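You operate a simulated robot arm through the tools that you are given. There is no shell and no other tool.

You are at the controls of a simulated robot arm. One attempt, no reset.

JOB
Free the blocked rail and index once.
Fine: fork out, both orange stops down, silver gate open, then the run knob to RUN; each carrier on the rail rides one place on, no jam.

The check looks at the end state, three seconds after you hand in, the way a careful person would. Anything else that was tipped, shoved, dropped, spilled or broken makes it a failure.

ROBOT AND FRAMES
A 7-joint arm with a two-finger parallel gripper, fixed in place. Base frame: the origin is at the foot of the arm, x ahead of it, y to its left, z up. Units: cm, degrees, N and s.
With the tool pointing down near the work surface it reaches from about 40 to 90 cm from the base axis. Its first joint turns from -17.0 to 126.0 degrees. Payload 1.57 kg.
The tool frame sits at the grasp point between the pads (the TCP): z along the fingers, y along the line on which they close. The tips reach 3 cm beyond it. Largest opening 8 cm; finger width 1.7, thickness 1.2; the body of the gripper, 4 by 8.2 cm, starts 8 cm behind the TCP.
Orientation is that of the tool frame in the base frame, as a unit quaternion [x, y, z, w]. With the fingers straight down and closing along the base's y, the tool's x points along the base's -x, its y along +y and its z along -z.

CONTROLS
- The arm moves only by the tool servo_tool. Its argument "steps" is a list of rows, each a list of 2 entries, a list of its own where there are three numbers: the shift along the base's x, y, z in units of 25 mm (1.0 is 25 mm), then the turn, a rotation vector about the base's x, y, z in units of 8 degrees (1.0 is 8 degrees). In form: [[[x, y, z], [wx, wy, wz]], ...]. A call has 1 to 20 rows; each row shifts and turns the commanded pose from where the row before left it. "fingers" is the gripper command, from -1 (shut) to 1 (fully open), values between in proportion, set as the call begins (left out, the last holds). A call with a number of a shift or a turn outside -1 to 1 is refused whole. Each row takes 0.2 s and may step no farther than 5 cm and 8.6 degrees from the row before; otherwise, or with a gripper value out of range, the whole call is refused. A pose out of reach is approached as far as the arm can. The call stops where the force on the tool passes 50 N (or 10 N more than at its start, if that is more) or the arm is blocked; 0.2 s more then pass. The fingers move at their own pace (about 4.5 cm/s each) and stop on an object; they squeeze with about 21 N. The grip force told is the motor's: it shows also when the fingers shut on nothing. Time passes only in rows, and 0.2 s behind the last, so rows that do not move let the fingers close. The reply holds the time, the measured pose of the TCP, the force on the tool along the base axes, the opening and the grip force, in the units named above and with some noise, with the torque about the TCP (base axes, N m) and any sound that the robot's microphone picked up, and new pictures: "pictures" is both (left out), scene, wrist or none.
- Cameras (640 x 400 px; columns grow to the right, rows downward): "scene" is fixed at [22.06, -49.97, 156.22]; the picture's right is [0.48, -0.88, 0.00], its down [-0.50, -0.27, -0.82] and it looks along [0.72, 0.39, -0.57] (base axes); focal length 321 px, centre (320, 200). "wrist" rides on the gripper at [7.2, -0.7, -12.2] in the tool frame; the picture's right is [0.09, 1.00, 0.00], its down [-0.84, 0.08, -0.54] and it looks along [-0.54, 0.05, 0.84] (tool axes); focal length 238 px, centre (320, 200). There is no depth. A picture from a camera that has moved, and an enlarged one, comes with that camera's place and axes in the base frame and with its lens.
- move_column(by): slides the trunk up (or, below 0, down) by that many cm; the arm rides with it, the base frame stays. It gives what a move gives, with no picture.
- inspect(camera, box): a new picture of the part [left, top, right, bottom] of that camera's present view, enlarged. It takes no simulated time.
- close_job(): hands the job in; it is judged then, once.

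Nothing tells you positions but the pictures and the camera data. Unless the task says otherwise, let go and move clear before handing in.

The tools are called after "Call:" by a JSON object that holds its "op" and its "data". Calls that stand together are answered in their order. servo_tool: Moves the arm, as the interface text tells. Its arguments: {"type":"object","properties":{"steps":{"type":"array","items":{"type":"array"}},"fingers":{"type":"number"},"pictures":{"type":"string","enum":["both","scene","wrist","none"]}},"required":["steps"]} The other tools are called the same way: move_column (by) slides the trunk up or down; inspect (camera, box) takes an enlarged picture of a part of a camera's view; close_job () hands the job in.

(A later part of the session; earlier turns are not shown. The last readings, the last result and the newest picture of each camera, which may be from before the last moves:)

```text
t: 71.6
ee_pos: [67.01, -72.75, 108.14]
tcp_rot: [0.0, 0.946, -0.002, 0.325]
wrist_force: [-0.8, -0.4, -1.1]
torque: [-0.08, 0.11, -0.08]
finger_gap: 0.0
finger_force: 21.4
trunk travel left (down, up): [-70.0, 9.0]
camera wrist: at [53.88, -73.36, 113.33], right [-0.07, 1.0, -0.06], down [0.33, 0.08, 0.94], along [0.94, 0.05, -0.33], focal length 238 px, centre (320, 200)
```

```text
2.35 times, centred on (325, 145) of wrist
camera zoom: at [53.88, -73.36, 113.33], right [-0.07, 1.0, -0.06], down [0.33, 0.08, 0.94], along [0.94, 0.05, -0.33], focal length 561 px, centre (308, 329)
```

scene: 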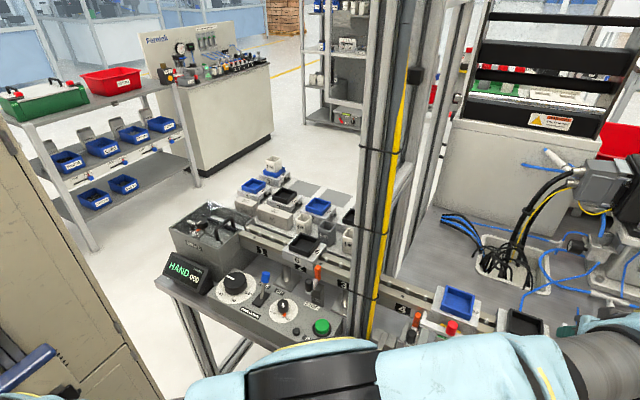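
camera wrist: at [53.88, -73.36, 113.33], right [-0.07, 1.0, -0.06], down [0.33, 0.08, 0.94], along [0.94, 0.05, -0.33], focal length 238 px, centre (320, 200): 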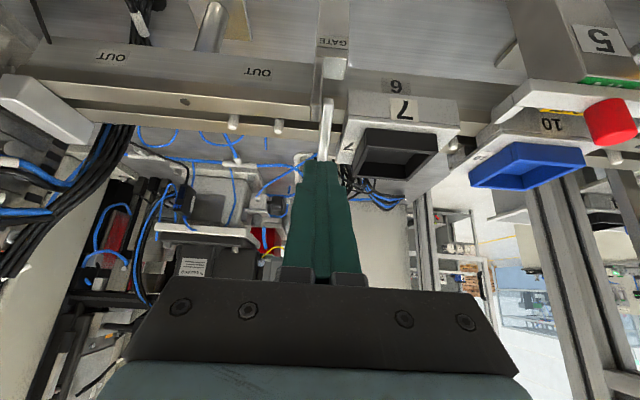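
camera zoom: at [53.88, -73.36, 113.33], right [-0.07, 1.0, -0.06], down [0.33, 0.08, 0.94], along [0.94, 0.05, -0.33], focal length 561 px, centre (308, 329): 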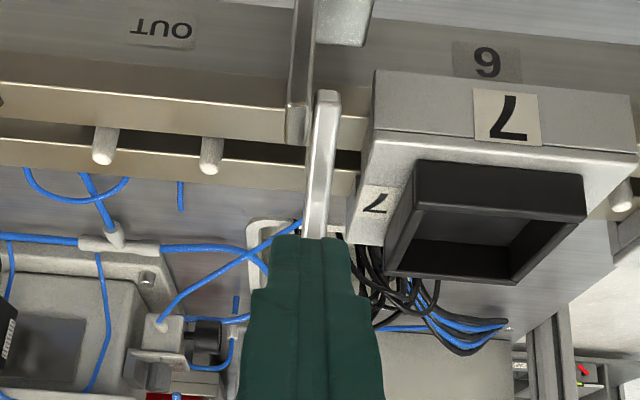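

The pads slipped off, but the gate stays raised. From here I can push from behind the handle (+x side) with closed fingers, which can't slip. I'll rise and look at its present angle.

Call:
{"op": "servo_tool", "data": {"steps": [[[-0.2, 0, 0.8], [0, 0, 0]], [[-0.2, 0, 0.9], [0, 0, 0]], [[-0.2, 0, 0.6], [0, 0, 0]], [[0, 0, 0], [0, 0, 0]]]}}

Call:
{"op": "inspect", "data": {"camera": "wrist", "box": [250, 60, 400, 230]}}

Call:
{"op": "inspect", "data": {"camera": "scene", "box": [500, 280, 620, 400]}}

```text
t: 72.6
ee_pos: [65.77, -72.53, 113.9]
tcp_rot: [0.001, 0.946, -0.002, 0.323]
wrist_force: [0.0, -0.9, 0.0]
torque: [0.0, 0.01, -0.02]
finger_gap: 0.02
finger_force: 21.6
trunk travel left (down, up): [-70.0, 9.0]
camera wrist: at [52.53, -73.21, 119.08], right [-0.07, 1.0, -0.06], down [0.33, 0.08, 0.94], along [0.94, 0.05, -0.33], focal length 238 px, centre (320, 200)
```

scene: 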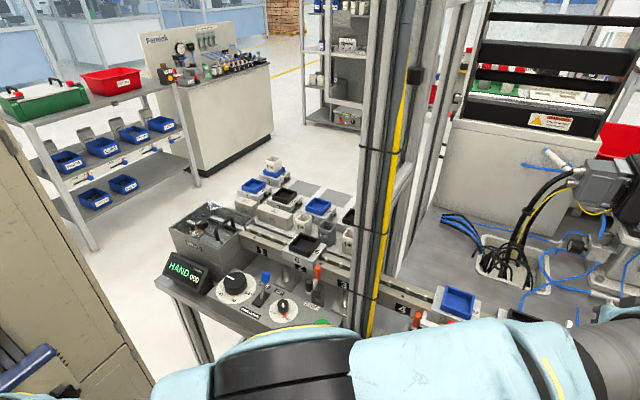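
wrist: 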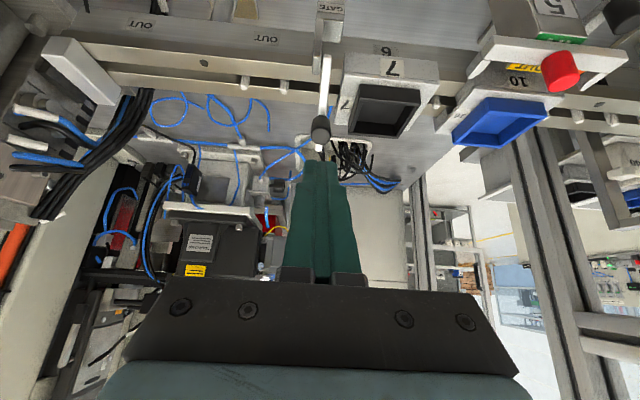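

```text
2.35 times, centred on (325, 145) of wrist
camera zoom: at [52.53, -73.21, 119.08], right [-0.07, 1.0, -0.06], down [0.33, 0.08, 0.94], along [0.94, 0.05, -0.33], focal length 561 px, centre (308, 329)
```

zoom: 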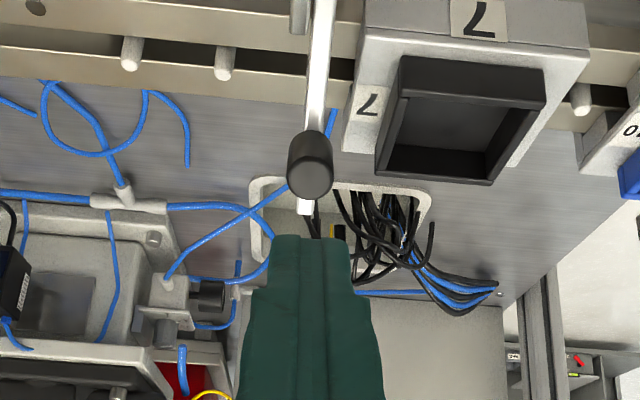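

```text
3.33 times, centred on (560, 340) of scene
camera zoom: at [22.06, -49.97, 156.22], right [0.48, -0.88, 0.0], down [-0.5, -0.27, -0.82], along [0.72, 0.39, -0.57], focal length 1070 px, centre (-480, -267)
```

zoom: 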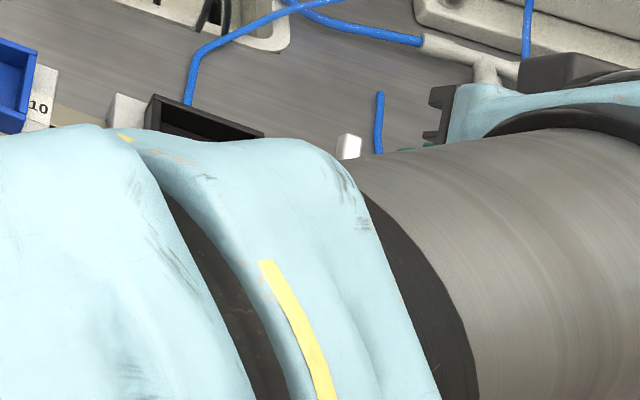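

The gate is at about 27° and held. I'll regrip with less tilt and this time rotate the tool together with the arm, so the pads don't have to slip.

Call:
{"op": "servo_tool", "data": {"steps": [[[0.27, 0, -0.32], [0, 0.5, 0]], [[0.27, 0, -0.32], [0, 0.5, 0]], [[0.27, 0, -0.32], [0, 0.5, 0]], [[0.27, 0, -0.32], [0, 0.5, 0]], [[0, 0, 0], [0, 0, 0]]], "fingers": -0.3, "pictures": "wrist"}}

Call:
{"op": "inspect", "data": {"camera": "wrist", "box": [250, 90, 400, 220]}}

```text
t: 73.8
ee_pos: [68.34, -72.54, 110.58]
tcp_rot: [0.0, 0.982, -0.001, 0.189]
wrist_force: [-0.3, -0.1, -1.0]
torque: [-0.02, 0.0, -0.02]
finger_gap: 2.79
finger_force: 0.0
trunk travel left (down, up): [-70.0, 9.0]
camera wrist: at [57.13, -73.25, 119.21], right [-0.09, 1.0, -0.04], down [0.58, 0.08, 0.81], along [0.81, 0.05, -0.58], focal length 238 px, centre (320, 200)
```

wrist: 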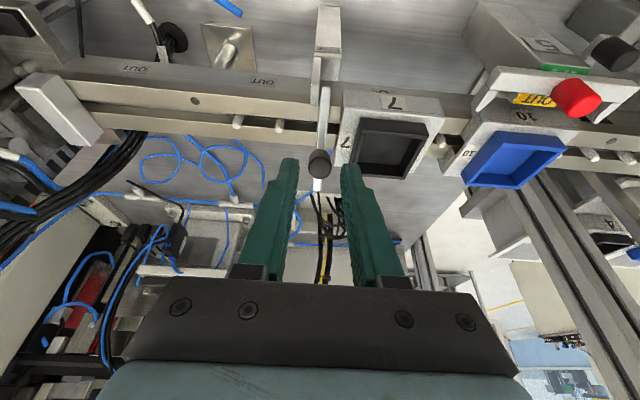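

```text
3.08 times, centred on (325, 155) of wrist
camera zoom: at [57.13, -73.25, 119.21], right [-0.09, 1.0, -0.04], down [0.58, 0.08, 0.81], along [0.81, 0.05, -0.58], focal length 733 px, centre (305, 338)
```

zoom: 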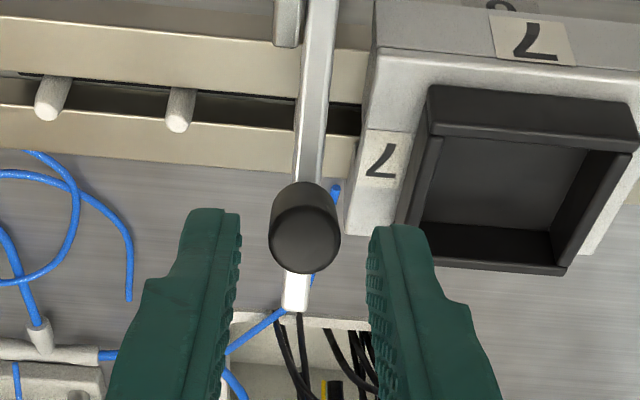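

Centred. Advancing and gripping.

Call:
{"op": "servo_tool", "data": {"steps": [[[0.235, 0, -0.5], [0, 0, 0]], [[0.235, 0, -0.5], [0, 0, 0]], [[0.235, 0, -0.5], [0, 0, 0]], [[0, 0, 0], [0, 0, 0]]], "pictures": "none"}}

Call:
{"op": "servo_tool", "data": {"steps": [[[0, 0, 0], [0, 0, 0]], [[0, 0, 0], [0, 0, 0]], [[0, 0, 0], [0, 0, 0]]], "fingers": -1, "pictures": "wrist"}}

```text
t: 74.8
ee_pos: [69.87, -72.43, 106.78]
tcp_rot: [0.001, 0.982, 0.0, 0.189]
wrist_force: [0.7, -0.2, -0.4]
torque: [-0.02, -0.03, 0.0]
finger_gap: 2.8
finger_force: 0.1
trunk travel left (down, up): [-70.0, 9.0]
```

```text
t: 75.6
ee_pos: [69.82, -72.44, 106.78]
tcp_rot: [0.0, 0.982, 0.0, 0.19]
wrist_force: [3.8, -14.7, 0.8]
torque: [-0.07, -0.17, -0.11]
finger_gap: 1.76
finger_force: 32.8
trunk travel left (down, up): [-70.0, 9.0]
camera wrist: at [58.64, -73.17, 115.39], right [-0.08, 1.0, -0.04], down [0.57, 0.08, 0.81], along [0.81, 0.05, -0.58], focal length 238 px, centre (320, 200)
```

wrist: 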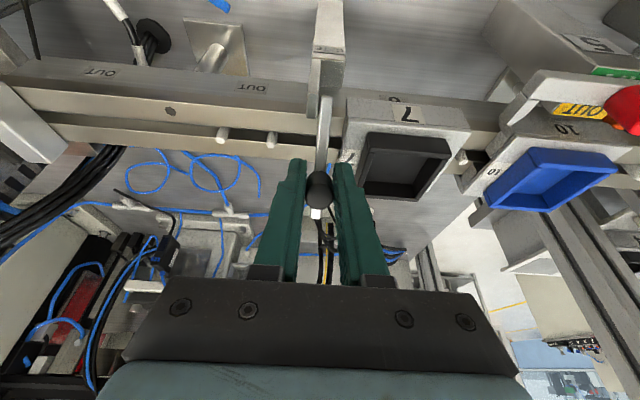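

Call:
{"op": "servo_tool", "data": {"steps": [[[0, -0.04, 0], [0, 0, 0]], [[-0.078, 0, 0.0385], [0, -0.25, 0]], [[-0.078, 0, 0.0385], [0, -0.25, 0]], [[-0.08, 0, 0.033], [0, -0.25, 0]], [[-0.08, 0, 0.033], [0, -0.25, 0]], [[-0.083, 0, 0.0275], [0, -0.25, 0]], [[0, 0, 0], [0, 0, 0]]], "pictures": "wrist"}}

```text
t: 76.6
ee_pos: [70.44, -72.64, 106.95]
tcp_rot: [-0.005, 0.973, 0.012, 0.23]
wrist_force: [-9.8, 19.6, 3.7]
torque: [-0.41, 0.62, -0.19]
finger_gap: 1.76
finger_force: 32.3
out of reach, approached as far as the arm can: row 1, 2, 3, 4
trunk travel left (down, up): [-70.0, 9.0]
stopped in row 4: the force on the tool passed its limit at 56 N (the readings are from after the stop); the commanded pose is now the measured one
camera wrist: at [58.59, -73.59, 114.52], right [-0.1, 0.99, -0.02], down [0.5, 0.07, 0.86], along [0.86, 0.07, -0.51], focal length 238 px, centre (320, 200)
```

wrist: 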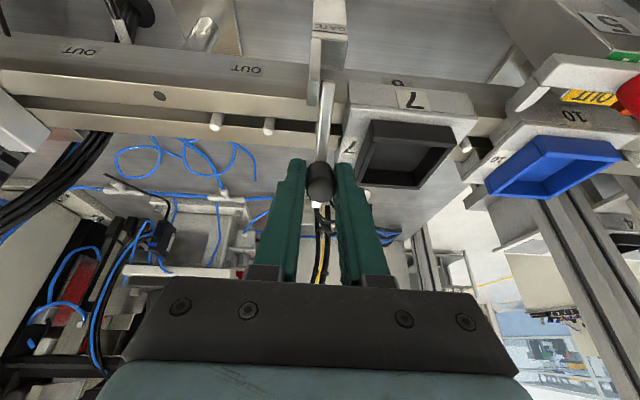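

That low tilt put the wrist at the edge of reach and the move aborted. I'll release, go back to the 38° tilt that worked, and check the gate.

Call:
{"op": "servo_tool", "data": {"steps": [[[0, 0, 0], [0, 0, 0]], [[0, 0, 0], [0, 0, 0]], [[0, 0, 0], [0, 0, 0]]], "fingers": -0.3, "pictures": "none"}}

Call:
{"op": "servo_tool", "data": {"steps": [[[-0.4, 0, 0.8], [0, -0.4, 0]], [[-0.4, 0, 0.8], [0, -0.5, 0]], [[-0.3, 0, 0.2], [0, -0.5, 0]], [[0, 0, 0], [0, 0, 0]]], "pictures": "wrist"}}

Call:
{"op": "inspect", "data": {"camera": "wrist", "box": [250, 90, 400, 220]}}

```text
t: 77.4
ee_pos: [70.41, -72.84, 106.87]
tcp_rot: [-0.004, 0.973, 0.01, 0.231]
wrist_force: [-0.6, -1.0, -0.3]
torque: [0.04, 0.0, 0.0]
finger_gap: 2.8
finger_force: 0.2
trunk travel left (down, up): [-70.0, 9.0]
```

```text
t: 78.4
ee_pos: [69.16, -75.34, 112.15]
tcp_rot: [-0.005, 0.946, 0.01, 0.325]
wrist_force: [-0.1, 0.0, -0.6]
torque: [0.0, 0.03, -0.02]
finger_gap: 2.82
finger_force: 0.0
out of reach, approached as far as the arm can: row 1, 2, 3
trunk travel left (down, up): [-70.0, 9.0]
camera wrist: at [56.09, -76.31, 117.23], right [-0.09, 1.0, -0.04], down [0.33, 0.07, 0.94], along [0.94, 0.07, -0.33], focal length 238 px, centre (320, 200)
```

wrist: 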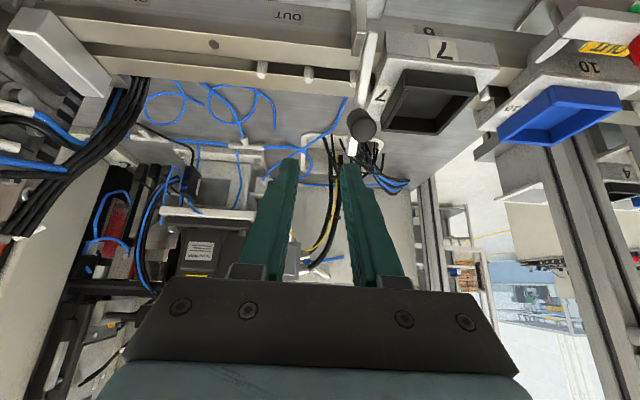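

```text
3.08 times, centred on (325, 155) of wrist
camera zoom: at [56.09, -76.31, 117.23], right [-0.09, 1.0, -0.04], down [0.33, 0.07, 0.94], along [0.94, 0.07, -0.33], focal length 733 px, centre (305, 338)
```

zoom: 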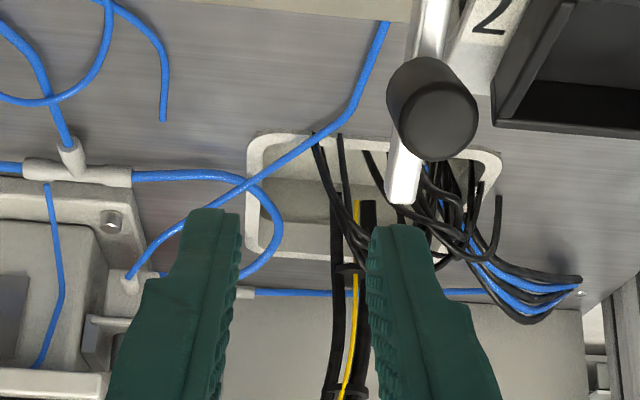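

The arm is against a joint limit and drifting off the commanded pose. I'll retreat to a comfortable pose and come back with more tilt.

Call:
{"op": "servo_tool", "data": {"steps": [[[-0.8, 0, 0.3], [0, -0.2, 0]], [[-0.8, 0.2, 0.3], [0, 0, 0]], [[-0.8, 0.2, 0.3], [0, 0, 0]], [[-0.8, 0.2, 0.3], [0, 0, 0]], [[0, 0, 0], [0, 0, 0]]]}}

```text
t: 79.6
ee_pos: [63.52, -77.7, 116.2]
tcp_rot: [-0.005, 0.942, 0.009, 0.337]
wrist_force: [1.1, 0.3, 0.2]
torque: [0.01, -0.01, 0.02]
finger_gap: 2.79
finger_force: 0.0
out of reach, approached as far as the arm can: row 1, 2, 3, 4
trunk travel left (down, up): [-70.0, 9.0]
camera wrist: at [50.27, -78.66, 121.07], right [-0.09, 1.0, -0.04], down [0.3, 0.07, 0.95], along [0.95, 0.07, -0.31], focal length 238 px, centre (320, 200)
```

scene: 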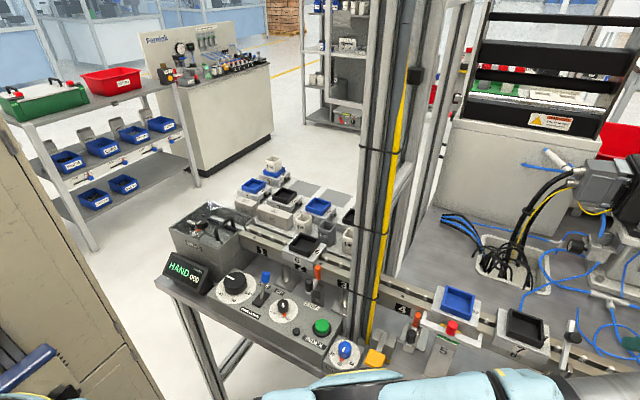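
wrist: 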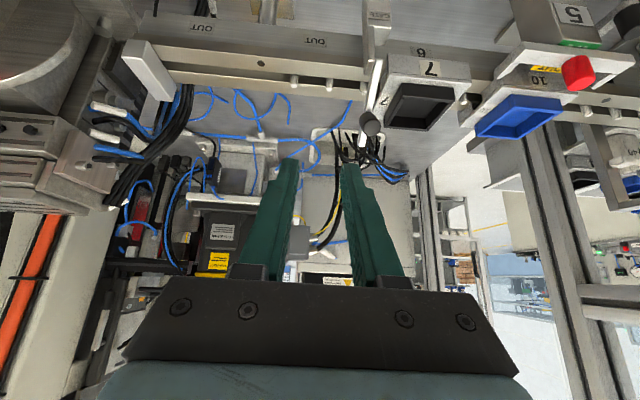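

Call:
{"op": "servo_tool", "data": {"steps": [[[-0.5, 0.8, 0.5], [0, 0, 0]], [[-0.5, 0.8, 0.5], [0, 0, 0]], [[-0.5, 0.8, 0.5], [0, 0, 0]], [[0, 0.8, 0.5], [0, 0, 0]], [[0, 0, 0], [0, 0, 0]]]}}

```text
t: 80.8
ee_pos: [62.44, -75.37, 123.56]
tcp_rot: [-0.005, 0.941, 0.011, 0.337]
wrist_force: [0.7, 0.1, -0.8]
torque: [-0.02, 0.02, 0.04]
finger_gap: 2.81
finger_force: 0.0
out of reach, approached as far as the arm can: row 1, 2, 3, 4
trunk travel left (down, up): [-70.0, 9.0]
camera wrist: at [49.24, -76.4, 128.24], right [-0.09, 1.0, -0.04], down [0.3, 0.07, 0.95], along [0.95, 0.07, -0.31], focal length 238 px, centre (320, 200)
```

scene: 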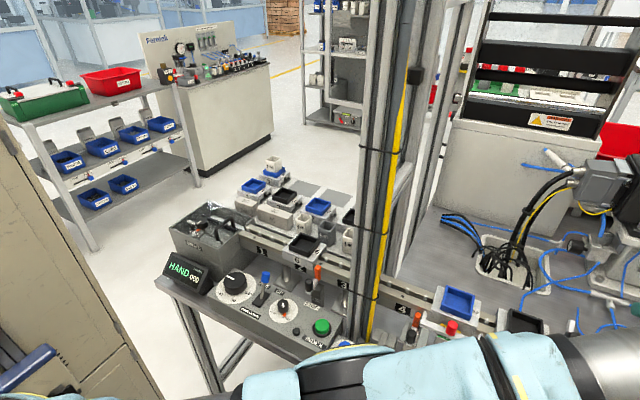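
wrist: 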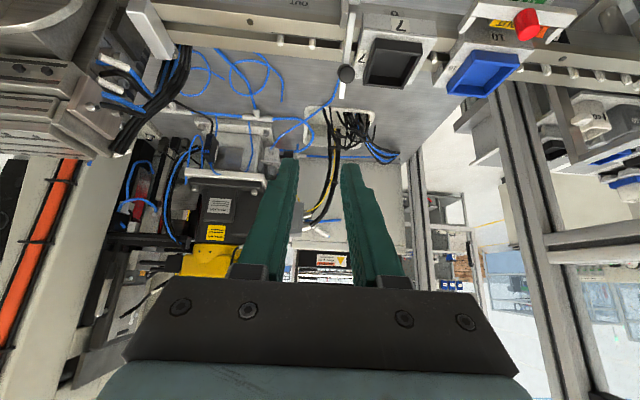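

Call:
{"op": "servo_tool", "data": {"steps": [[[-0.4, 0.5, 0.5], [0, 0.5, 0]], [[-0.4, 0.5, 0.5], [0, 0.5, 0]], [[-0.4, 0.5, 0.5], [0, 0.5, 0]], [[-0.4, 0.5, 0.5], [0, 0.5, 0]], [[0, 0.5, 0.5], [0, 0.5, 0]], [[0, 0.5, 0.5], [0, 0.5, 0]], [[0, 0.5, 0.5], [0, 0.5, 0]], [[0, 0.5, 0.5], [0, 0.5, 0]], [[0, 0, 0], [0, 0, 0]]]}}

```text
t: 82.8
ee_pos: [56.37, -63.34, 133.02]
tcp_rot: [-0.002, 0.998, 0.01, 0.065]
wrist_force: [0.0, -0.5, -0.4]
torque: [0.01, 0.02, 0.03]
finger_gap: 2.84
finger_force: 0.0
out of reach, approached as far as the arm can: row 5, 6, 7, 8
trunk travel left (down, up): [-70.0, 9.0]
camera wrist: at [47.8, -64.41, 144.09], right [-0.1, 1.0, 0.01], down [0.76, 0.07, 0.65], along [0.64, 0.07, -0.76], focal length 238 px, centre (320, 200)
```

scene: 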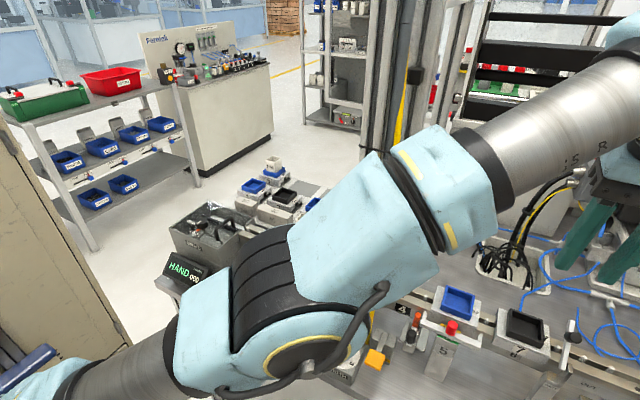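
wrist: 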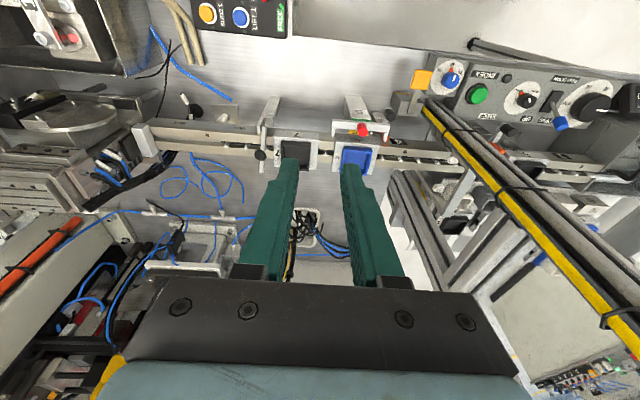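

Call:
{"op": "servo_tool", "data": {"steps": [[[-0.3, 0.5, 0], [0, 0.4, 0]], [[-0.3, 0.5, 0], [0, 0.3, 0]], [[-0.3, 0.5, 0], [0, 0, 0]], [[-0.3, 0.5, 0], [0, 0, 0]], [[0, 0, 0], [0, 0, 0]], [[0, 0, 0], [0, 0, 0]], [[0, 0, 0], [0, 0, 0]]]}}

```text
t: 84.4
ee_pos: [53.62, -58.18, 133.0]
tcp_rot: [-0.002, 1.0, 0.011, 0.016]
wrist_force: [0.2, 0.4, -0.3]
torque: [-0.02, 0.02, -0.01]
finger_gap: 2.81
finger_force: 0.1
trunk travel left (down, up): [-70.0, 9.0]
camera wrist: at [46.02, -59.39, 144.86], right [-0.1, 1.0, 0.02], down [0.82, 0.07, 0.57], along [0.57, 0.07, -0.82], focal length 238 px, centre (320, 200)
```

scene: 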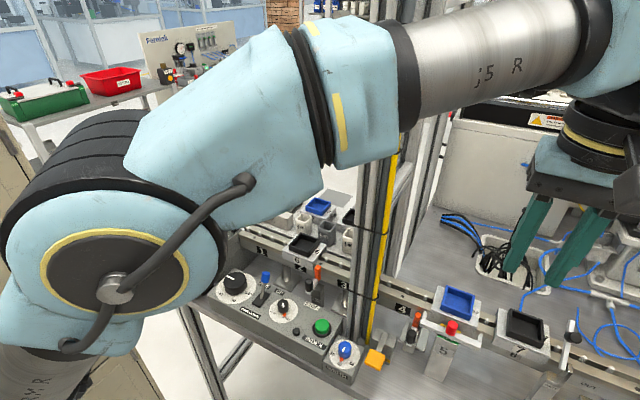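
wrist: 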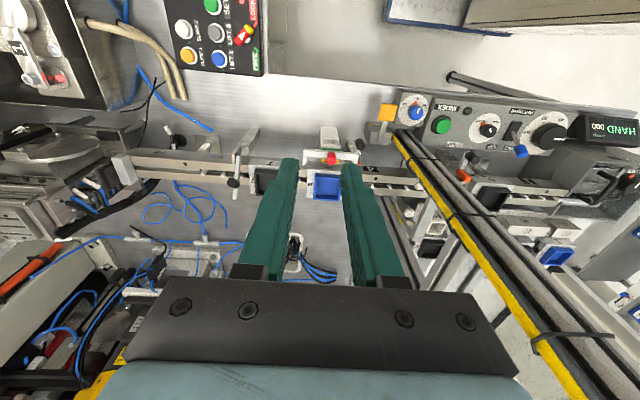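

Back in a comfortable configuration. Let me look at the gate from the fixed camera now that it is in view.

Call:
{"op": "inspect", "data": {"camera": "scene", "box": [535, 310, 605, 390]}}

Call:
{"op": "inspect", "data": {"camera": "wrist", "box": [190, 120, 310, 220]}}

```text
5.00 times, centred on (570, 350) of scene
camera zoom: at [22.06, -49.97, 156.22], right [0.48, -0.88, 0.0], down [-0.5, -0.27, -0.82], along [0.72, 0.39, -0.57], focal length 1605 px, centre (-930, -550)
```

zoom: 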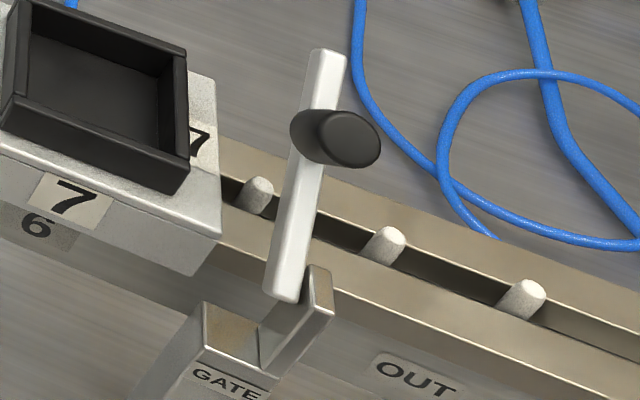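

```text
4.00 times, centred on (250, 170) of wrist
camera zoom: at [46.02, -59.39, 144.86], right [-0.1, 1.0, 0.02], down [0.82, 0.07, 0.57], along [0.57, 0.07, -0.82], focal length 953 px, centre (600, 320)
```

zoom: 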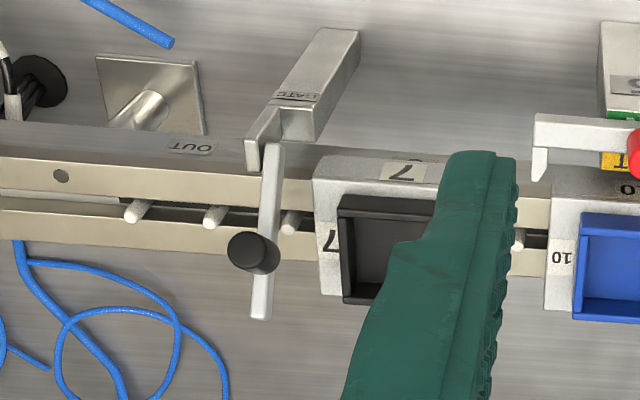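

The gate is at about 28–30°. I'll re-approach along the earlier good path with about 40° tilt.

Call:
{"op": "servo_tool", "data": {"steps": [[[0, -0.96, -1], [-0.16, -0.8, 0]], [[0, -0.96, -1], [0, -0.8, 0]], [[0, -0.96, -1], [0, -0.8, 0]], [[0, -0.96, -1], [0, -0.8, 0]], [[0, -0.96, -1], [0, -0.8, 0]], [[0, -0.96, -1], [0, -0.8, 0]], [[0.4, 0, 0], [0, 0, 0]], [[0, 0, 0], [0, 0, 0]]]}}

```text
t: 86.2
ee_pos: [54.54, -72.86, 117.91]
tcp_rot: [-0.001, 0.939, -0.002, 0.344]
wrist_force: [-0.2, -0.5, -0.3]
torque: [0.0, -0.01, -0.02]
finger_gap: 2.81
finger_force: 0.1
trunk travel left (down, up): [-70.0, 9.0]
camera wrist: at [41.28, -73.62, 122.48], right [-0.07, 1.0, -0.06], down [0.29, 0.08, 0.95], along [0.96, 0.05, -0.29], focal length 238 px, centre (320, 200)
```

scene: 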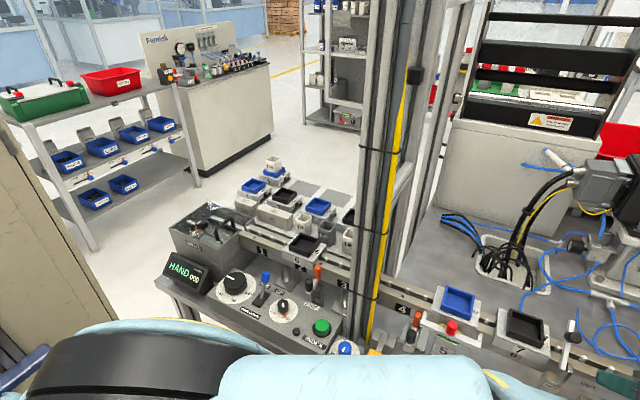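
wrist: 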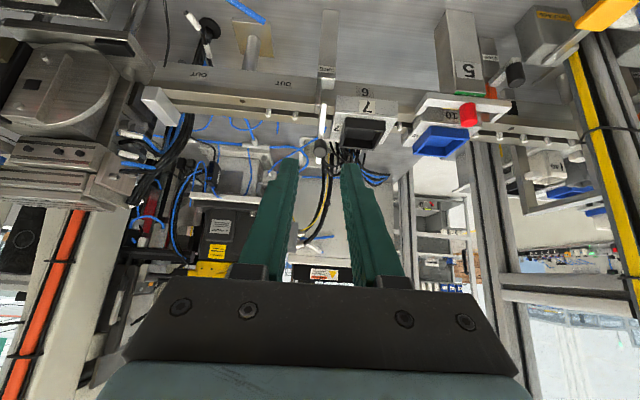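

Call:
{"op": "servo_tool", "data": {"steps": [[[0.9, 0.04, -0.6], [0, 0, 0]], [[0.9, 0.04, -0.6], [0, 0, 0]], [[0.95, 0.04, -0.6], [0, 0, 0]], [[0.95, 0, -0.6], [0, 0, 0]], [[0.95, 0, -0.6], [0, 0, 0]], [[0.3, 0, -0.2], [0, 0, 0]], [[0, 0, 0], [0, 0, 0]]], "pictures": "wrist"}}

Call:
{"op": "inspect", "data": {"camera": "wrist", "box": [250, 90, 400, 220]}}

```text
t: 87.8
ee_pos: [66.92, -72.44, 109.95]
tcp_rot: [-0.002, 0.939, -0.001, 0.344]
wrist_force: [0.0, -0.3, -1.2]
torque: [-0.01, 0.05, 0.01]
finger_gap: 2.8
finger_force: 0.1
trunk travel left (down, up): [-70.0, 9.0]
camera wrist: at [53.67, -73.21, 114.52], right [-0.07, 1.0, -0.06], down [0.29, 0.08, 0.95], along [0.96, 0.05, -0.29], focal length 238 px, centre (320, 200)
```

wrist: 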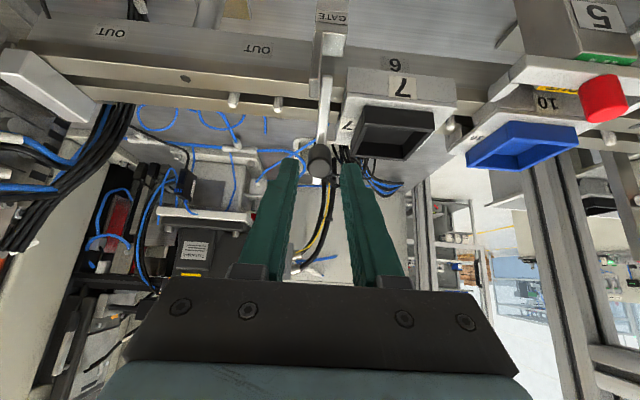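

```text
3.08 times, centred on (325, 155) of wrist
camera zoom: at [53.67, -73.21, 114.52], right [-0.07, 1.0, -0.06], down [0.29, 0.08, 0.95], along [0.96, 0.05, -0.29], focal length 733 px, centre (305, 338)
```

zoom: 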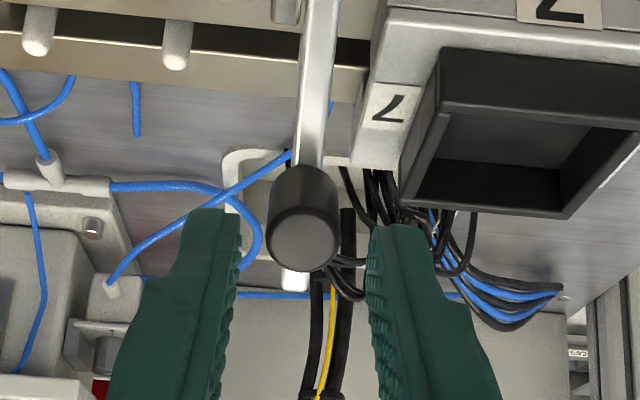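

Call:
{"op": "servo_tool", "data": {"steps": [[[0.343, -0.02, -0.408], [0, 0, 0]], [[0.343, -0.02, -0.408], [0, 0, 0]], [[0.343, 0, -0.408], [0, 0, 0]], [[0, 0, 0], [0, 0, 0]]], "pictures": "none"}}

Call:
{"op": "servo_tool", "data": {"steps": [[[0, 0, 0], [0, 0, 0]], [[0, 0, 0], [0, 0, 0]], [[0, 0, 0], [0, 0, 0]]], "fingers": -1, "pictures": "wrist"}}

Call:
{"op": "inspect", "data": {"camera": "wrist", "box": [250, 90, 400, 220]}}

```text
t: 88.8
ee_pos: [69.59, -72.67, 106.78]
tcp_rot: [-0.003, 0.939, -0.001, 0.345]
wrist_force: [-0.2, 0.7, 0.1]
torque: [-0.01, -0.03, 0.02]
finger_gap: 2.8
finger_force: 0.1
trunk travel left (down, up): [-70.0, 9.0]
```

```text
t: 89.6
ee_pos: [69.59, -72.54, 106.82]
tcp_rot: [-0.002, 0.939, -0.001, 0.344]
wrist_force: [-2.0, 7.9, -1.1]
torque: [0.18, 0.09, 0.17]
finger_gap: 1.78
finger_force: 32.1
trunk travel left (down, up): [-70.0, 9.0]
camera wrist: at [56.24, -73.26, 111.43], right [-0.07, 1.0, -0.06], down [0.29, 0.08, 0.95], along [0.95, 0.05, -0.29], focal length 238 px, centre (320, 200)
```

wrist: 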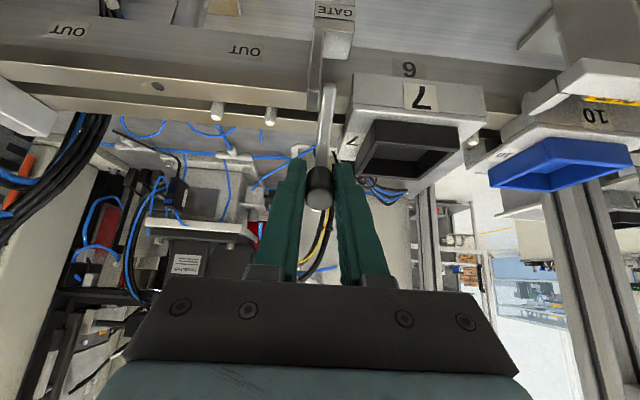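

```text
3.08 times, centred on (325, 155) of wrist
camera zoom: at [56.24, -73.26, 111.43], right [-0.07, 1.0, -0.06], down [0.29, 0.08, 0.95], along [0.95, 0.05, -0.29], focal length 733 px, centre (305, 338)
```

zoom: 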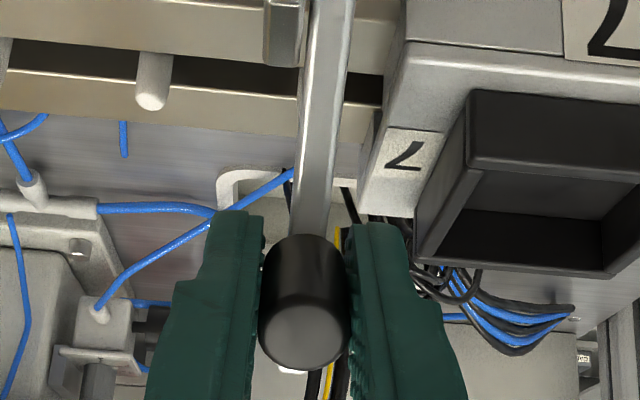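

Good grip with the handle deep between the pads. Rotating the tool together with the arm, 12° first.

Call:
{"op": "servo_tool", "data": {"steps": [[[-0.075, 0, 0.036], [0, -0.25, 0]], [[-0.076, 0, 0.033], [0, -0.25, 0]], [[-0.077, 0, 0.03], [0, -0.25, 0]], [[-0.078, 0, 0.027], [0, -0.25, 0]], [[-0.079, 0, 0.023], [0, -0.25, 0]], [[-0.08, 0, 0.02], [0, -0.25, 0]], [[0, 0, 0], [0, 0, 0]]], "pictures": "wrist"}}

Call:
{"op": "inspect", "data": {"camera": "wrist", "box": [250, 90, 400, 220]}}

```text
t: 91.2
ee_pos: [68.48, -72.5, 107.22]
tcp_rot: [-0.002, 0.898, -0.001, 0.44]
wrist_force: [10.2, 14.2, -16.0]
torque: [-0.28, -0.64, -0.23]
finger_gap: 1.76
finger_force: 32.5
trunk travel left (down, up): [-70.0, 9.0]
camera wrist: at [54.48, -73.28, 108.92], right [-0.06, 1.0, -0.08], down [0.08, 0.08, 0.99], along [0.99, 0.05, -0.09], focal length 238 px, centre (320, 200)
```

wrist: 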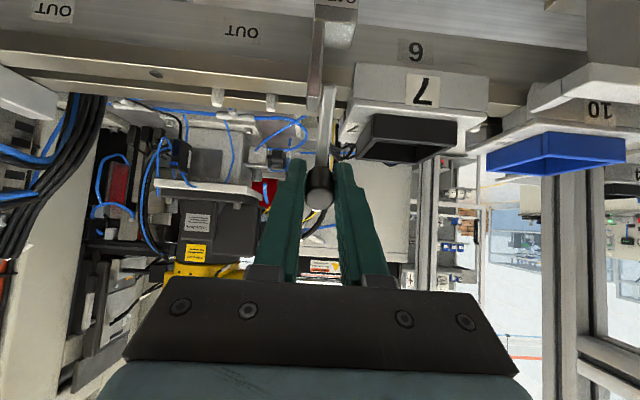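

```text
3.08 times, centred on (325, 155) of wrist
camera zoom: at [54.48, -73.28, 108.92], right [-0.06, 1.0, -0.08], down [0.08, 0.08, 0.99], along [0.99, 0.05, -0.09], focal length 733 px, centre (305, 338)
```

zoom: 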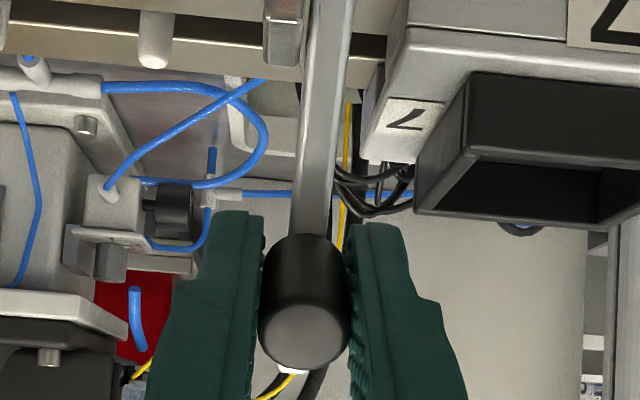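

The gate rotated with the tool to about 40°, with no slip. Continuing with small corrections for the radial and side force.

Call:
{"op": "servo_tool", "data": {"steps": [[[-0.081, 0.03, -0.005], [0, -0.25, 0]], [[-0.0815, 0.02, -0.008], [0, -0.25, 0]], [[-0.082, 0, -0.008], [0, -0.25, 0]], [[-0.0825, 0, 0.0], [0, -0.25, 0]], [[-0.0825, 0, 0.0], [0, -0.25, 0]], [[-0.0825, 0, 0.0], [0, -0.25, 0]], [[0, 0, 0], [0, 0, 0]]], "pictures": "wrist"}}

Call:
{"op": "inspect", "data": {"camera": "wrist", "box": [250, 90, 400, 220]}}

```text
t: 92.8
ee_pos: [67.21, -72.44, 107.46]
tcp_rot: [-0.001, 0.847, -0.003, 0.532]
wrist_force: [10.0, 10.7, -1.2]
torque: [0.17, -0.59, 0.28]
finger_gap: 1.74
finger_force: 32.2
trunk travel left (down, up): [-70.0, 9.0]
camera wrist: at [53.19, -73.24, 106.07], right [-0.04, 1.0, -0.09], down [-0.13, 0.08, 0.99], along [0.99, 0.05, 0.12], focal length 238 px, centre (320, 200)
```

wrist: 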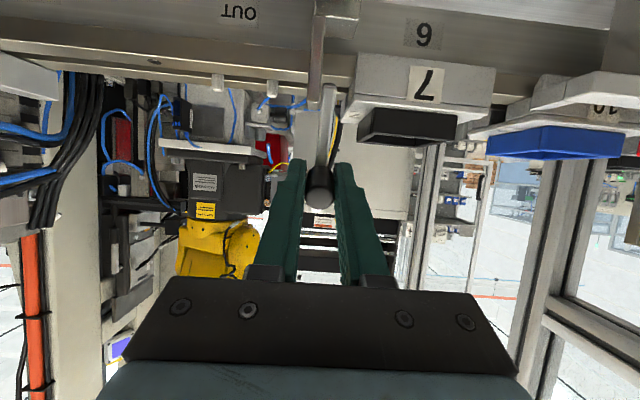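

```text
3.08 times, centred on (325, 155) of wrist
camera zoom: at [53.19, -73.24, 106.07], right [-0.04, 1.0, -0.09], down [-0.13, 0.08, 0.99], along [0.99, 0.05, 0.12], focal length 733 px, centre (305, 338)
```

zoom: 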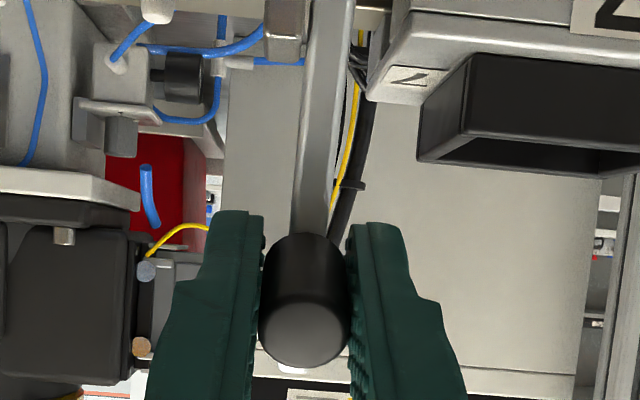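

At about 52°, and the force is nearly purely tangential. Continuing.

Call:
{"op": "servo_tool", "data": {"steps": [[[-0.083, 0.03, 0.0], [0, -0.25, 0]], [[-0.083, 0.01, -0.002], [0, -0.25, 0]], [[-0.083, 0, -0.004], [0, -0.25, 0]], [[-0.083, 0, -0.007], [0, -0.25, 0]], [[-0.083, 0, -0.01], [0, -0.25, 0]], [[-0.083, 0, -0.013], [0, -0.25, 0]], [[0, 0, 0], [0, 0, 0]]], "pictures": "wrist"}}

Call:
{"op": "servo_tool", "data": {"steps": [[[-0.082, 0, -0.016], [0, -0.25, 0]], [[-0.082, 0, -0.018], [0, -0.25, 0]], [[-0.081, 0, -0.021], [0, -0.25, 0]], [[-0.08, 0, -0.024], [0, -0.25, 0]], [[0, 0, 0], [0, 0, 0]]], "pictures": "wrist"}}

```text
t: 94.4
ee_pos: [65.87, -72.52, 107.08]
tcp_rot: [-0.001, 0.786, -0.003, 0.618]
wrist_force: [10.7, -7.4, 1.8]
torque: [0.08, -0.64, 0.3]
finger_gap: 1.77
finger_force: 32.4
trunk travel left (down, up): [-70.0, 9.0]
camera wrist: at [52.35, -73.21, 102.99], right [-0.02, 1.0, -0.1], down [-0.33, 0.08, 0.94], along [0.94, 0.05, 0.32], focal length 238 px, centre (320, 200)
```

wrist: 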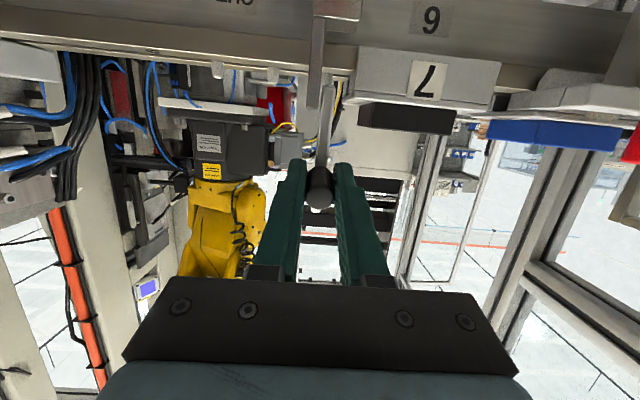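

```text
t: 95.6
ee_pos: [65.17, -72.43, 106.89]
tcp_rot: [-0.001, 0.742, -0.002, 0.67]
wrist_force: [3.0, -3.9, -6.4]
torque: [0.01, 0.02, 0.31]
finger_gap: 1.78
finger_force: 32.0
trunk travel left (down, up): [-70.0, 9.0]
camera wrist: at [52.32, -73.23, 100.89], right [-0.01, 1.0, -0.1], down [-0.45, 0.08, 0.89], along [0.89, 0.05, 0.45], focal length 238 px, centre (320, 200)
```

wrist: 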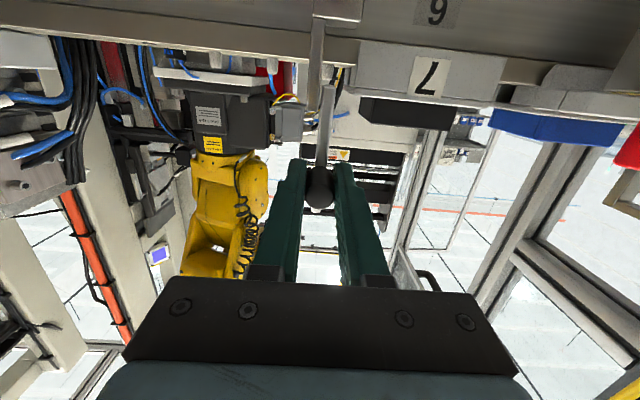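

At about 72° now with low force. Continuing toward the open limit.

Call:
{"op": "servo_tool", "data": {"steps": [[[-0.076, 0, -0.024], [0, -0.25, 0]], [[-0.075, 0, -0.027], [0, -0.25, 0]], [[-0.074, 0, -0.03], [0, -0.25, 0]], [[-0.073, 0, -0.032], [0, -0.25, 0]], [[0, 0, 0], [0, 0, 0]]], "pictures": "wrist"}}

Call:
{"op": "inspect", "data": {"camera": "wrist", "box": [250, 60, 400, 220]}}

Call:
{"op": "inspect", "data": {"camera": "scene", "box": [520, 280, 620, 400]}}

```text
t: 96.8
ee_pos: [64.37, -72.54, 106.48]
tcp_rot: [-0.002, 0.694, -0.001, 0.72]
wrist_force: [8.4, -3.2, -19.9]
torque: [0.03, 0.19, 0.31]
finger_gap: 1.76
finger_force: 33.0
trunk travel left (down, up): [-70.0, 9.0]
camera wrist: at [52.59, -73.23, 98.81], right [0.0, 1.0, -0.1], down [-0.57, 0.08, 0.82], along [0.82, 0.05, 0.57], focal length 238 px, centre (320, 200)
```

wrist: 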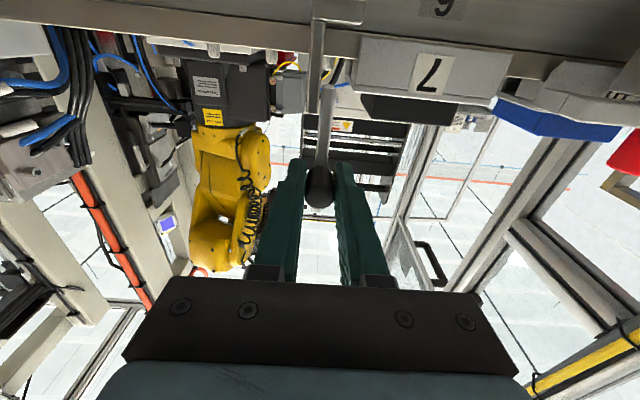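

```text
2.50 times, centred on (325, 140) of wrist
camera zoom: at [52.59, -73.23, 98.81], right [0.0, 1.0, -0.1], down [-0.57, 0.08, 0.82], along [0.82, 0.05, 0.57], focal length 596 px, centre (308, 350)
```

zoom: 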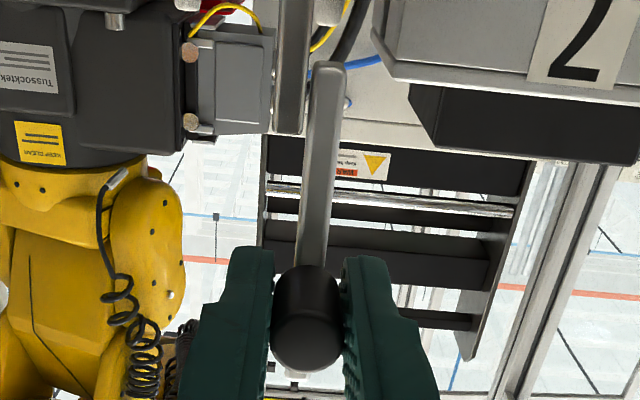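

```text
3.33 times, centred on (570, 340) of scene
camera zoom: at [22.06, -49.97, 156.22], right [0.48, -0.88, 0.0], down [-0.5, -0.27, -0.82], along [0.72, 0.39, -0.57], focal length 1070 px, centre (-513, -267)
```

zoom: 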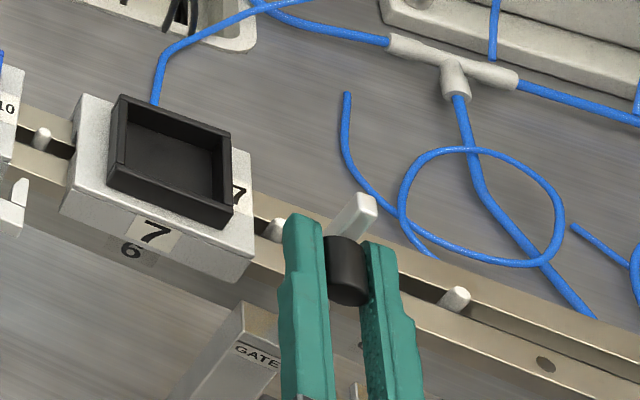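

The arm is now nearly upright (~80°). I'll take out the radial pull and continue a few degrees to find the limit.

Call:
{"op": "servo_tool", "data": {"steps": [[[0.03, 0, -0.09], [0, 0, 0]], [[-0.068, 0, -0.045], [0, -0.25, 0]], [[-0.066, 0, -0.047], [0, -0.25, 0]], [[-0.065, 0, -0.049], [0, -0.25, 0]], [[-0.063, 0, -0.051], [0, -0.25, 0]], [[0, 0, 0], [0, 0, 0]]], "pictures": "wrist"}}

Call:
{"op": "inspect", "data": {"camera": "scene", "box": [520, 280, 620, 400]}}

```text
t: 98.2
ee_pos: [63.79, -72.52, 106.11]
tcp_rot: [0.0, 0.639, -0.004, 0.769]
wrist_force: [23.4, -13.8, 11.9]
torque: [0.04, 0.06, 0.01]
finger_gap: 1.73
finger_force: 32.4
trunk travel left (down, up): [-70.0, 9.0]
camera wrist: at [53.2, -73.23, 96.91], right [0.02, 1.0, -0.1], down [-0.68, 0.08, 0.72], along [0.73, 0.05, 0.68], focal length 238 px, centre (320, 200)
```

wrist: 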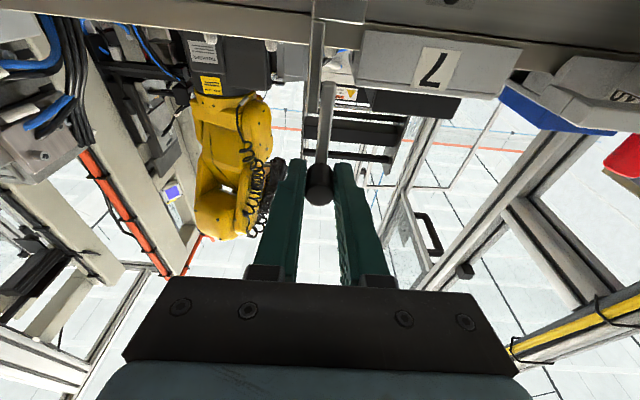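

```text
3.33 times, centred on (570, 340) of scene
camera zoom: at [22.06, -49.97, 156.22], right [0.48, -0.88, 0.0], down [-0.5, -0.27, -0.82], along [0.72, 0.39, -0.57], focal length 1070 px, centre (-513, -267)
```

zoom: 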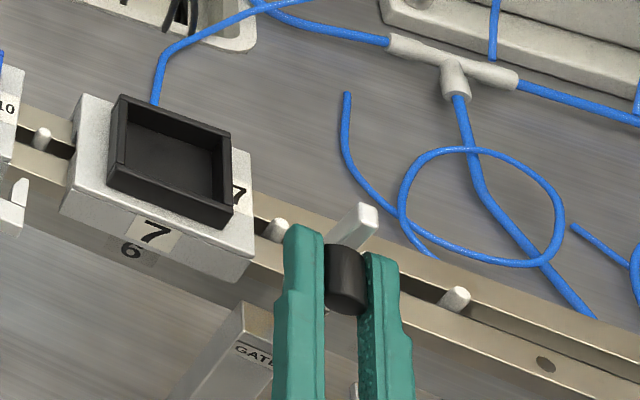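

Call:
{"op": "servo_tool", "data": {"steps": [[[-0.04, 0.03, -0.028], [0, -0.12, 0]], [[0, 0, 0], [0, 0, 0]]], "pictures": "none"}}

```text
t: 98.8
ee_pos: [63.62, -72.48, 106.11]
tcp_rot: [-0.001, 0.634, -0.003, 0.773]
wrist_force: [18.8, -20.5, 19.0]
torque: [0.01, -0.08, 0.01]
finger_gap: 1.73
finger_force: 32.5
trunk travel left (down, up): [-70.0, 9.0]
```

The resistance has doubled and it no longer advances, so the gate is at its open limit. I'll release and back straight out.

Call:
{"op": "servo_tool", "data": {"steps": [[[0.04, 0, 0.02], [0, 0, 0]], [[0, 0, 0], [0, 0, 0]], [[0, 0, 0], [0, 0, 0]], [[0, 0, 0], [0, 0, 0]]], "fingers": -0.1, "pictures": "none"}}

Call:
{"op": "servo_tool", "data": {"steps": [[[-0.6, 0, -0.08], [0, 0, 0]], [[-0.8, 0, -0.08], [0, 0, 0]], [[-0.8, 0, 0.4], [0, 0.5, 0]], [[-0.5, 0, 0.8], [0, 0.8, 0]], [[0, 0, 0], [0, 0, 0]]]}}

Call:
{"op": "inspect", "data": {"camera": "scene", "box": [520, 280, 620, 400]}}

```text
t: 99.8
ee_pos: [63.69, -72.31, 105.97]
tcp_rot: [0.0, 0.634, -0.003, 0.773]
wrist_force: [-0.7, -0.1, 0.2]
torque: [0.04, 0.01, -0.01]
finger_gap: 3.6
finger_force: 0.0
trunk travel left (down, up): [-70.0, 9.0]
```

```text
t: 101.0
ee_pos: [57.06, -72.24, 108.46]
tcp_rot: [-0.002, 0.702, -0.002, 0.712]
wrist_force: [-0.8, -0.1, 0.1]
torque: [-0.01, -0.03, 0.0]
finger_gap: 3.57
finger_force: 0.1
trunk travel left (down, up): [-70.0, 9.0]
camera wrist: at [45.01, -73.03, 101.07], right [0.0, 1.0, -0.1], down [-0.55, 0.08, 0.83], along [0.83, 0.05, 0.55], focal length 238 px, centre (320, 200)
```

scene: 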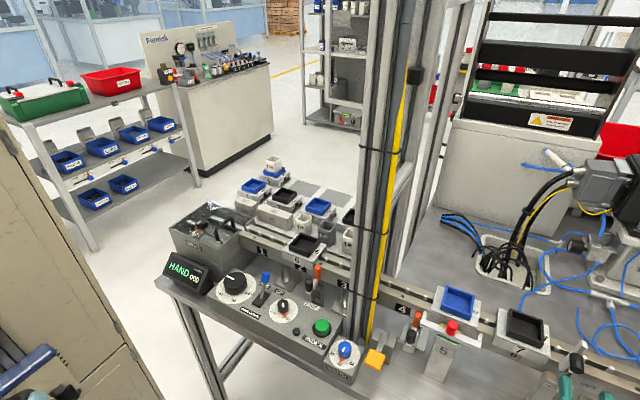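
wrist: 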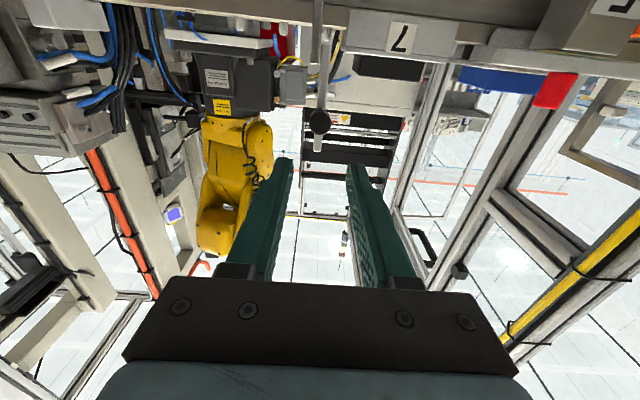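

```text
3.33 times, centred on (570, 340) of scene
camera zoom: at [22.06, -49.97, 156.22], right [0.48, -0.88, 0.0], down [-0.5, -0.27, -0.82], along [0.72, 0.39, -0.57], focal length 1070 px, centre (-513, -267)
```

zoom: 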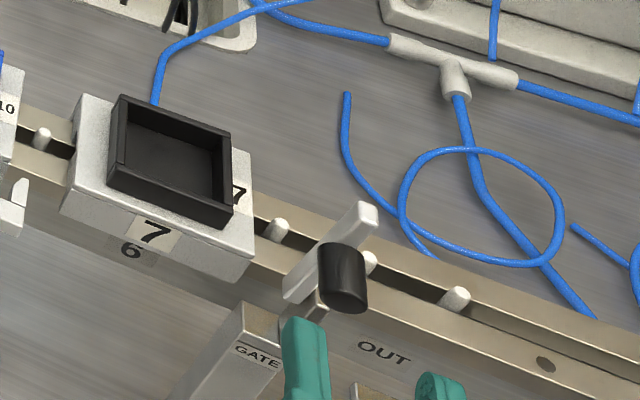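

The gate stands open, leaning slightly past vertical. Next is stop A at [64.4,-24.1]. I'll back out, straighten the tool and return along the robot side.

Call:
{"op": "servo_tool", "data": {"steps": [[[-0.4, 0, 0.8], [0, 0.9, 0]], [[-0.4, 0.2, 0.8], [0, 0.9, 0]], [[-0.4, 0.3, 0.8], [0, 0.9, 0]], [[-0.4, 0.4, 0.8], [0, 0.9, 0]], [[-0.2, 0.5, 0.8], [0, 0.9, 0]], [[0, 0.5, 0.8], [0, 0.9, 0]], [[0, 0.6, 0.8], [0, 0.9, 0]], [[0, 0.8, 0.8], [0, 0.9, 0]], [[0, 0.8, 0.5], [0, 0.9, 0]], [[0, 0.8, 0.5], [0, 0.9, 0]], [[0, 0.8, 0], [0, 0.9, 0]], [[0, 0, 0], [0, 0, 0]]]}}

```text
t: 103.6
ee_pos: [52.48, -58.01, 127.37]
tcp_rot: [-0.002, 0.995, -0.001, 0.101]
wrist_force: [-0.3, 1.1, 0.7]
torque: [0.02, -0.01, -0.01]
finger_gap: 3.6
finger_force: 0.1
trunk travel left (down, up): [-70.0, 9.0]
camera wrist: at [43.04, -58.75, 137.69], right [-0.09, 1.0, -0.02], down [0.71, 0.08, 0.7], along [0.7, 0.05, -0.72], focal length 238 px, centre (320, 200)
```

scene: 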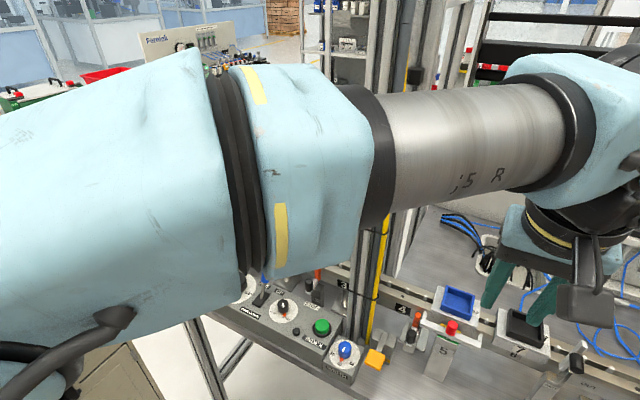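
wrist: 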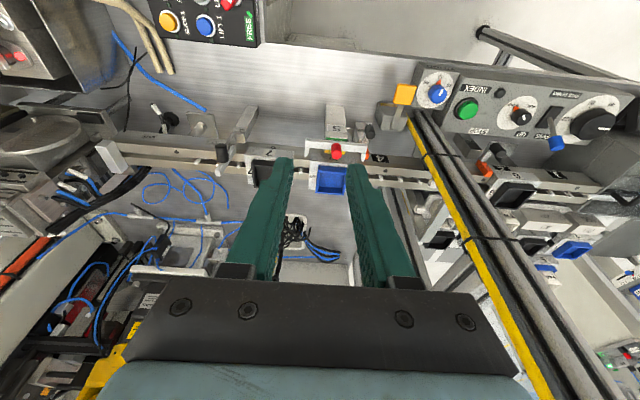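

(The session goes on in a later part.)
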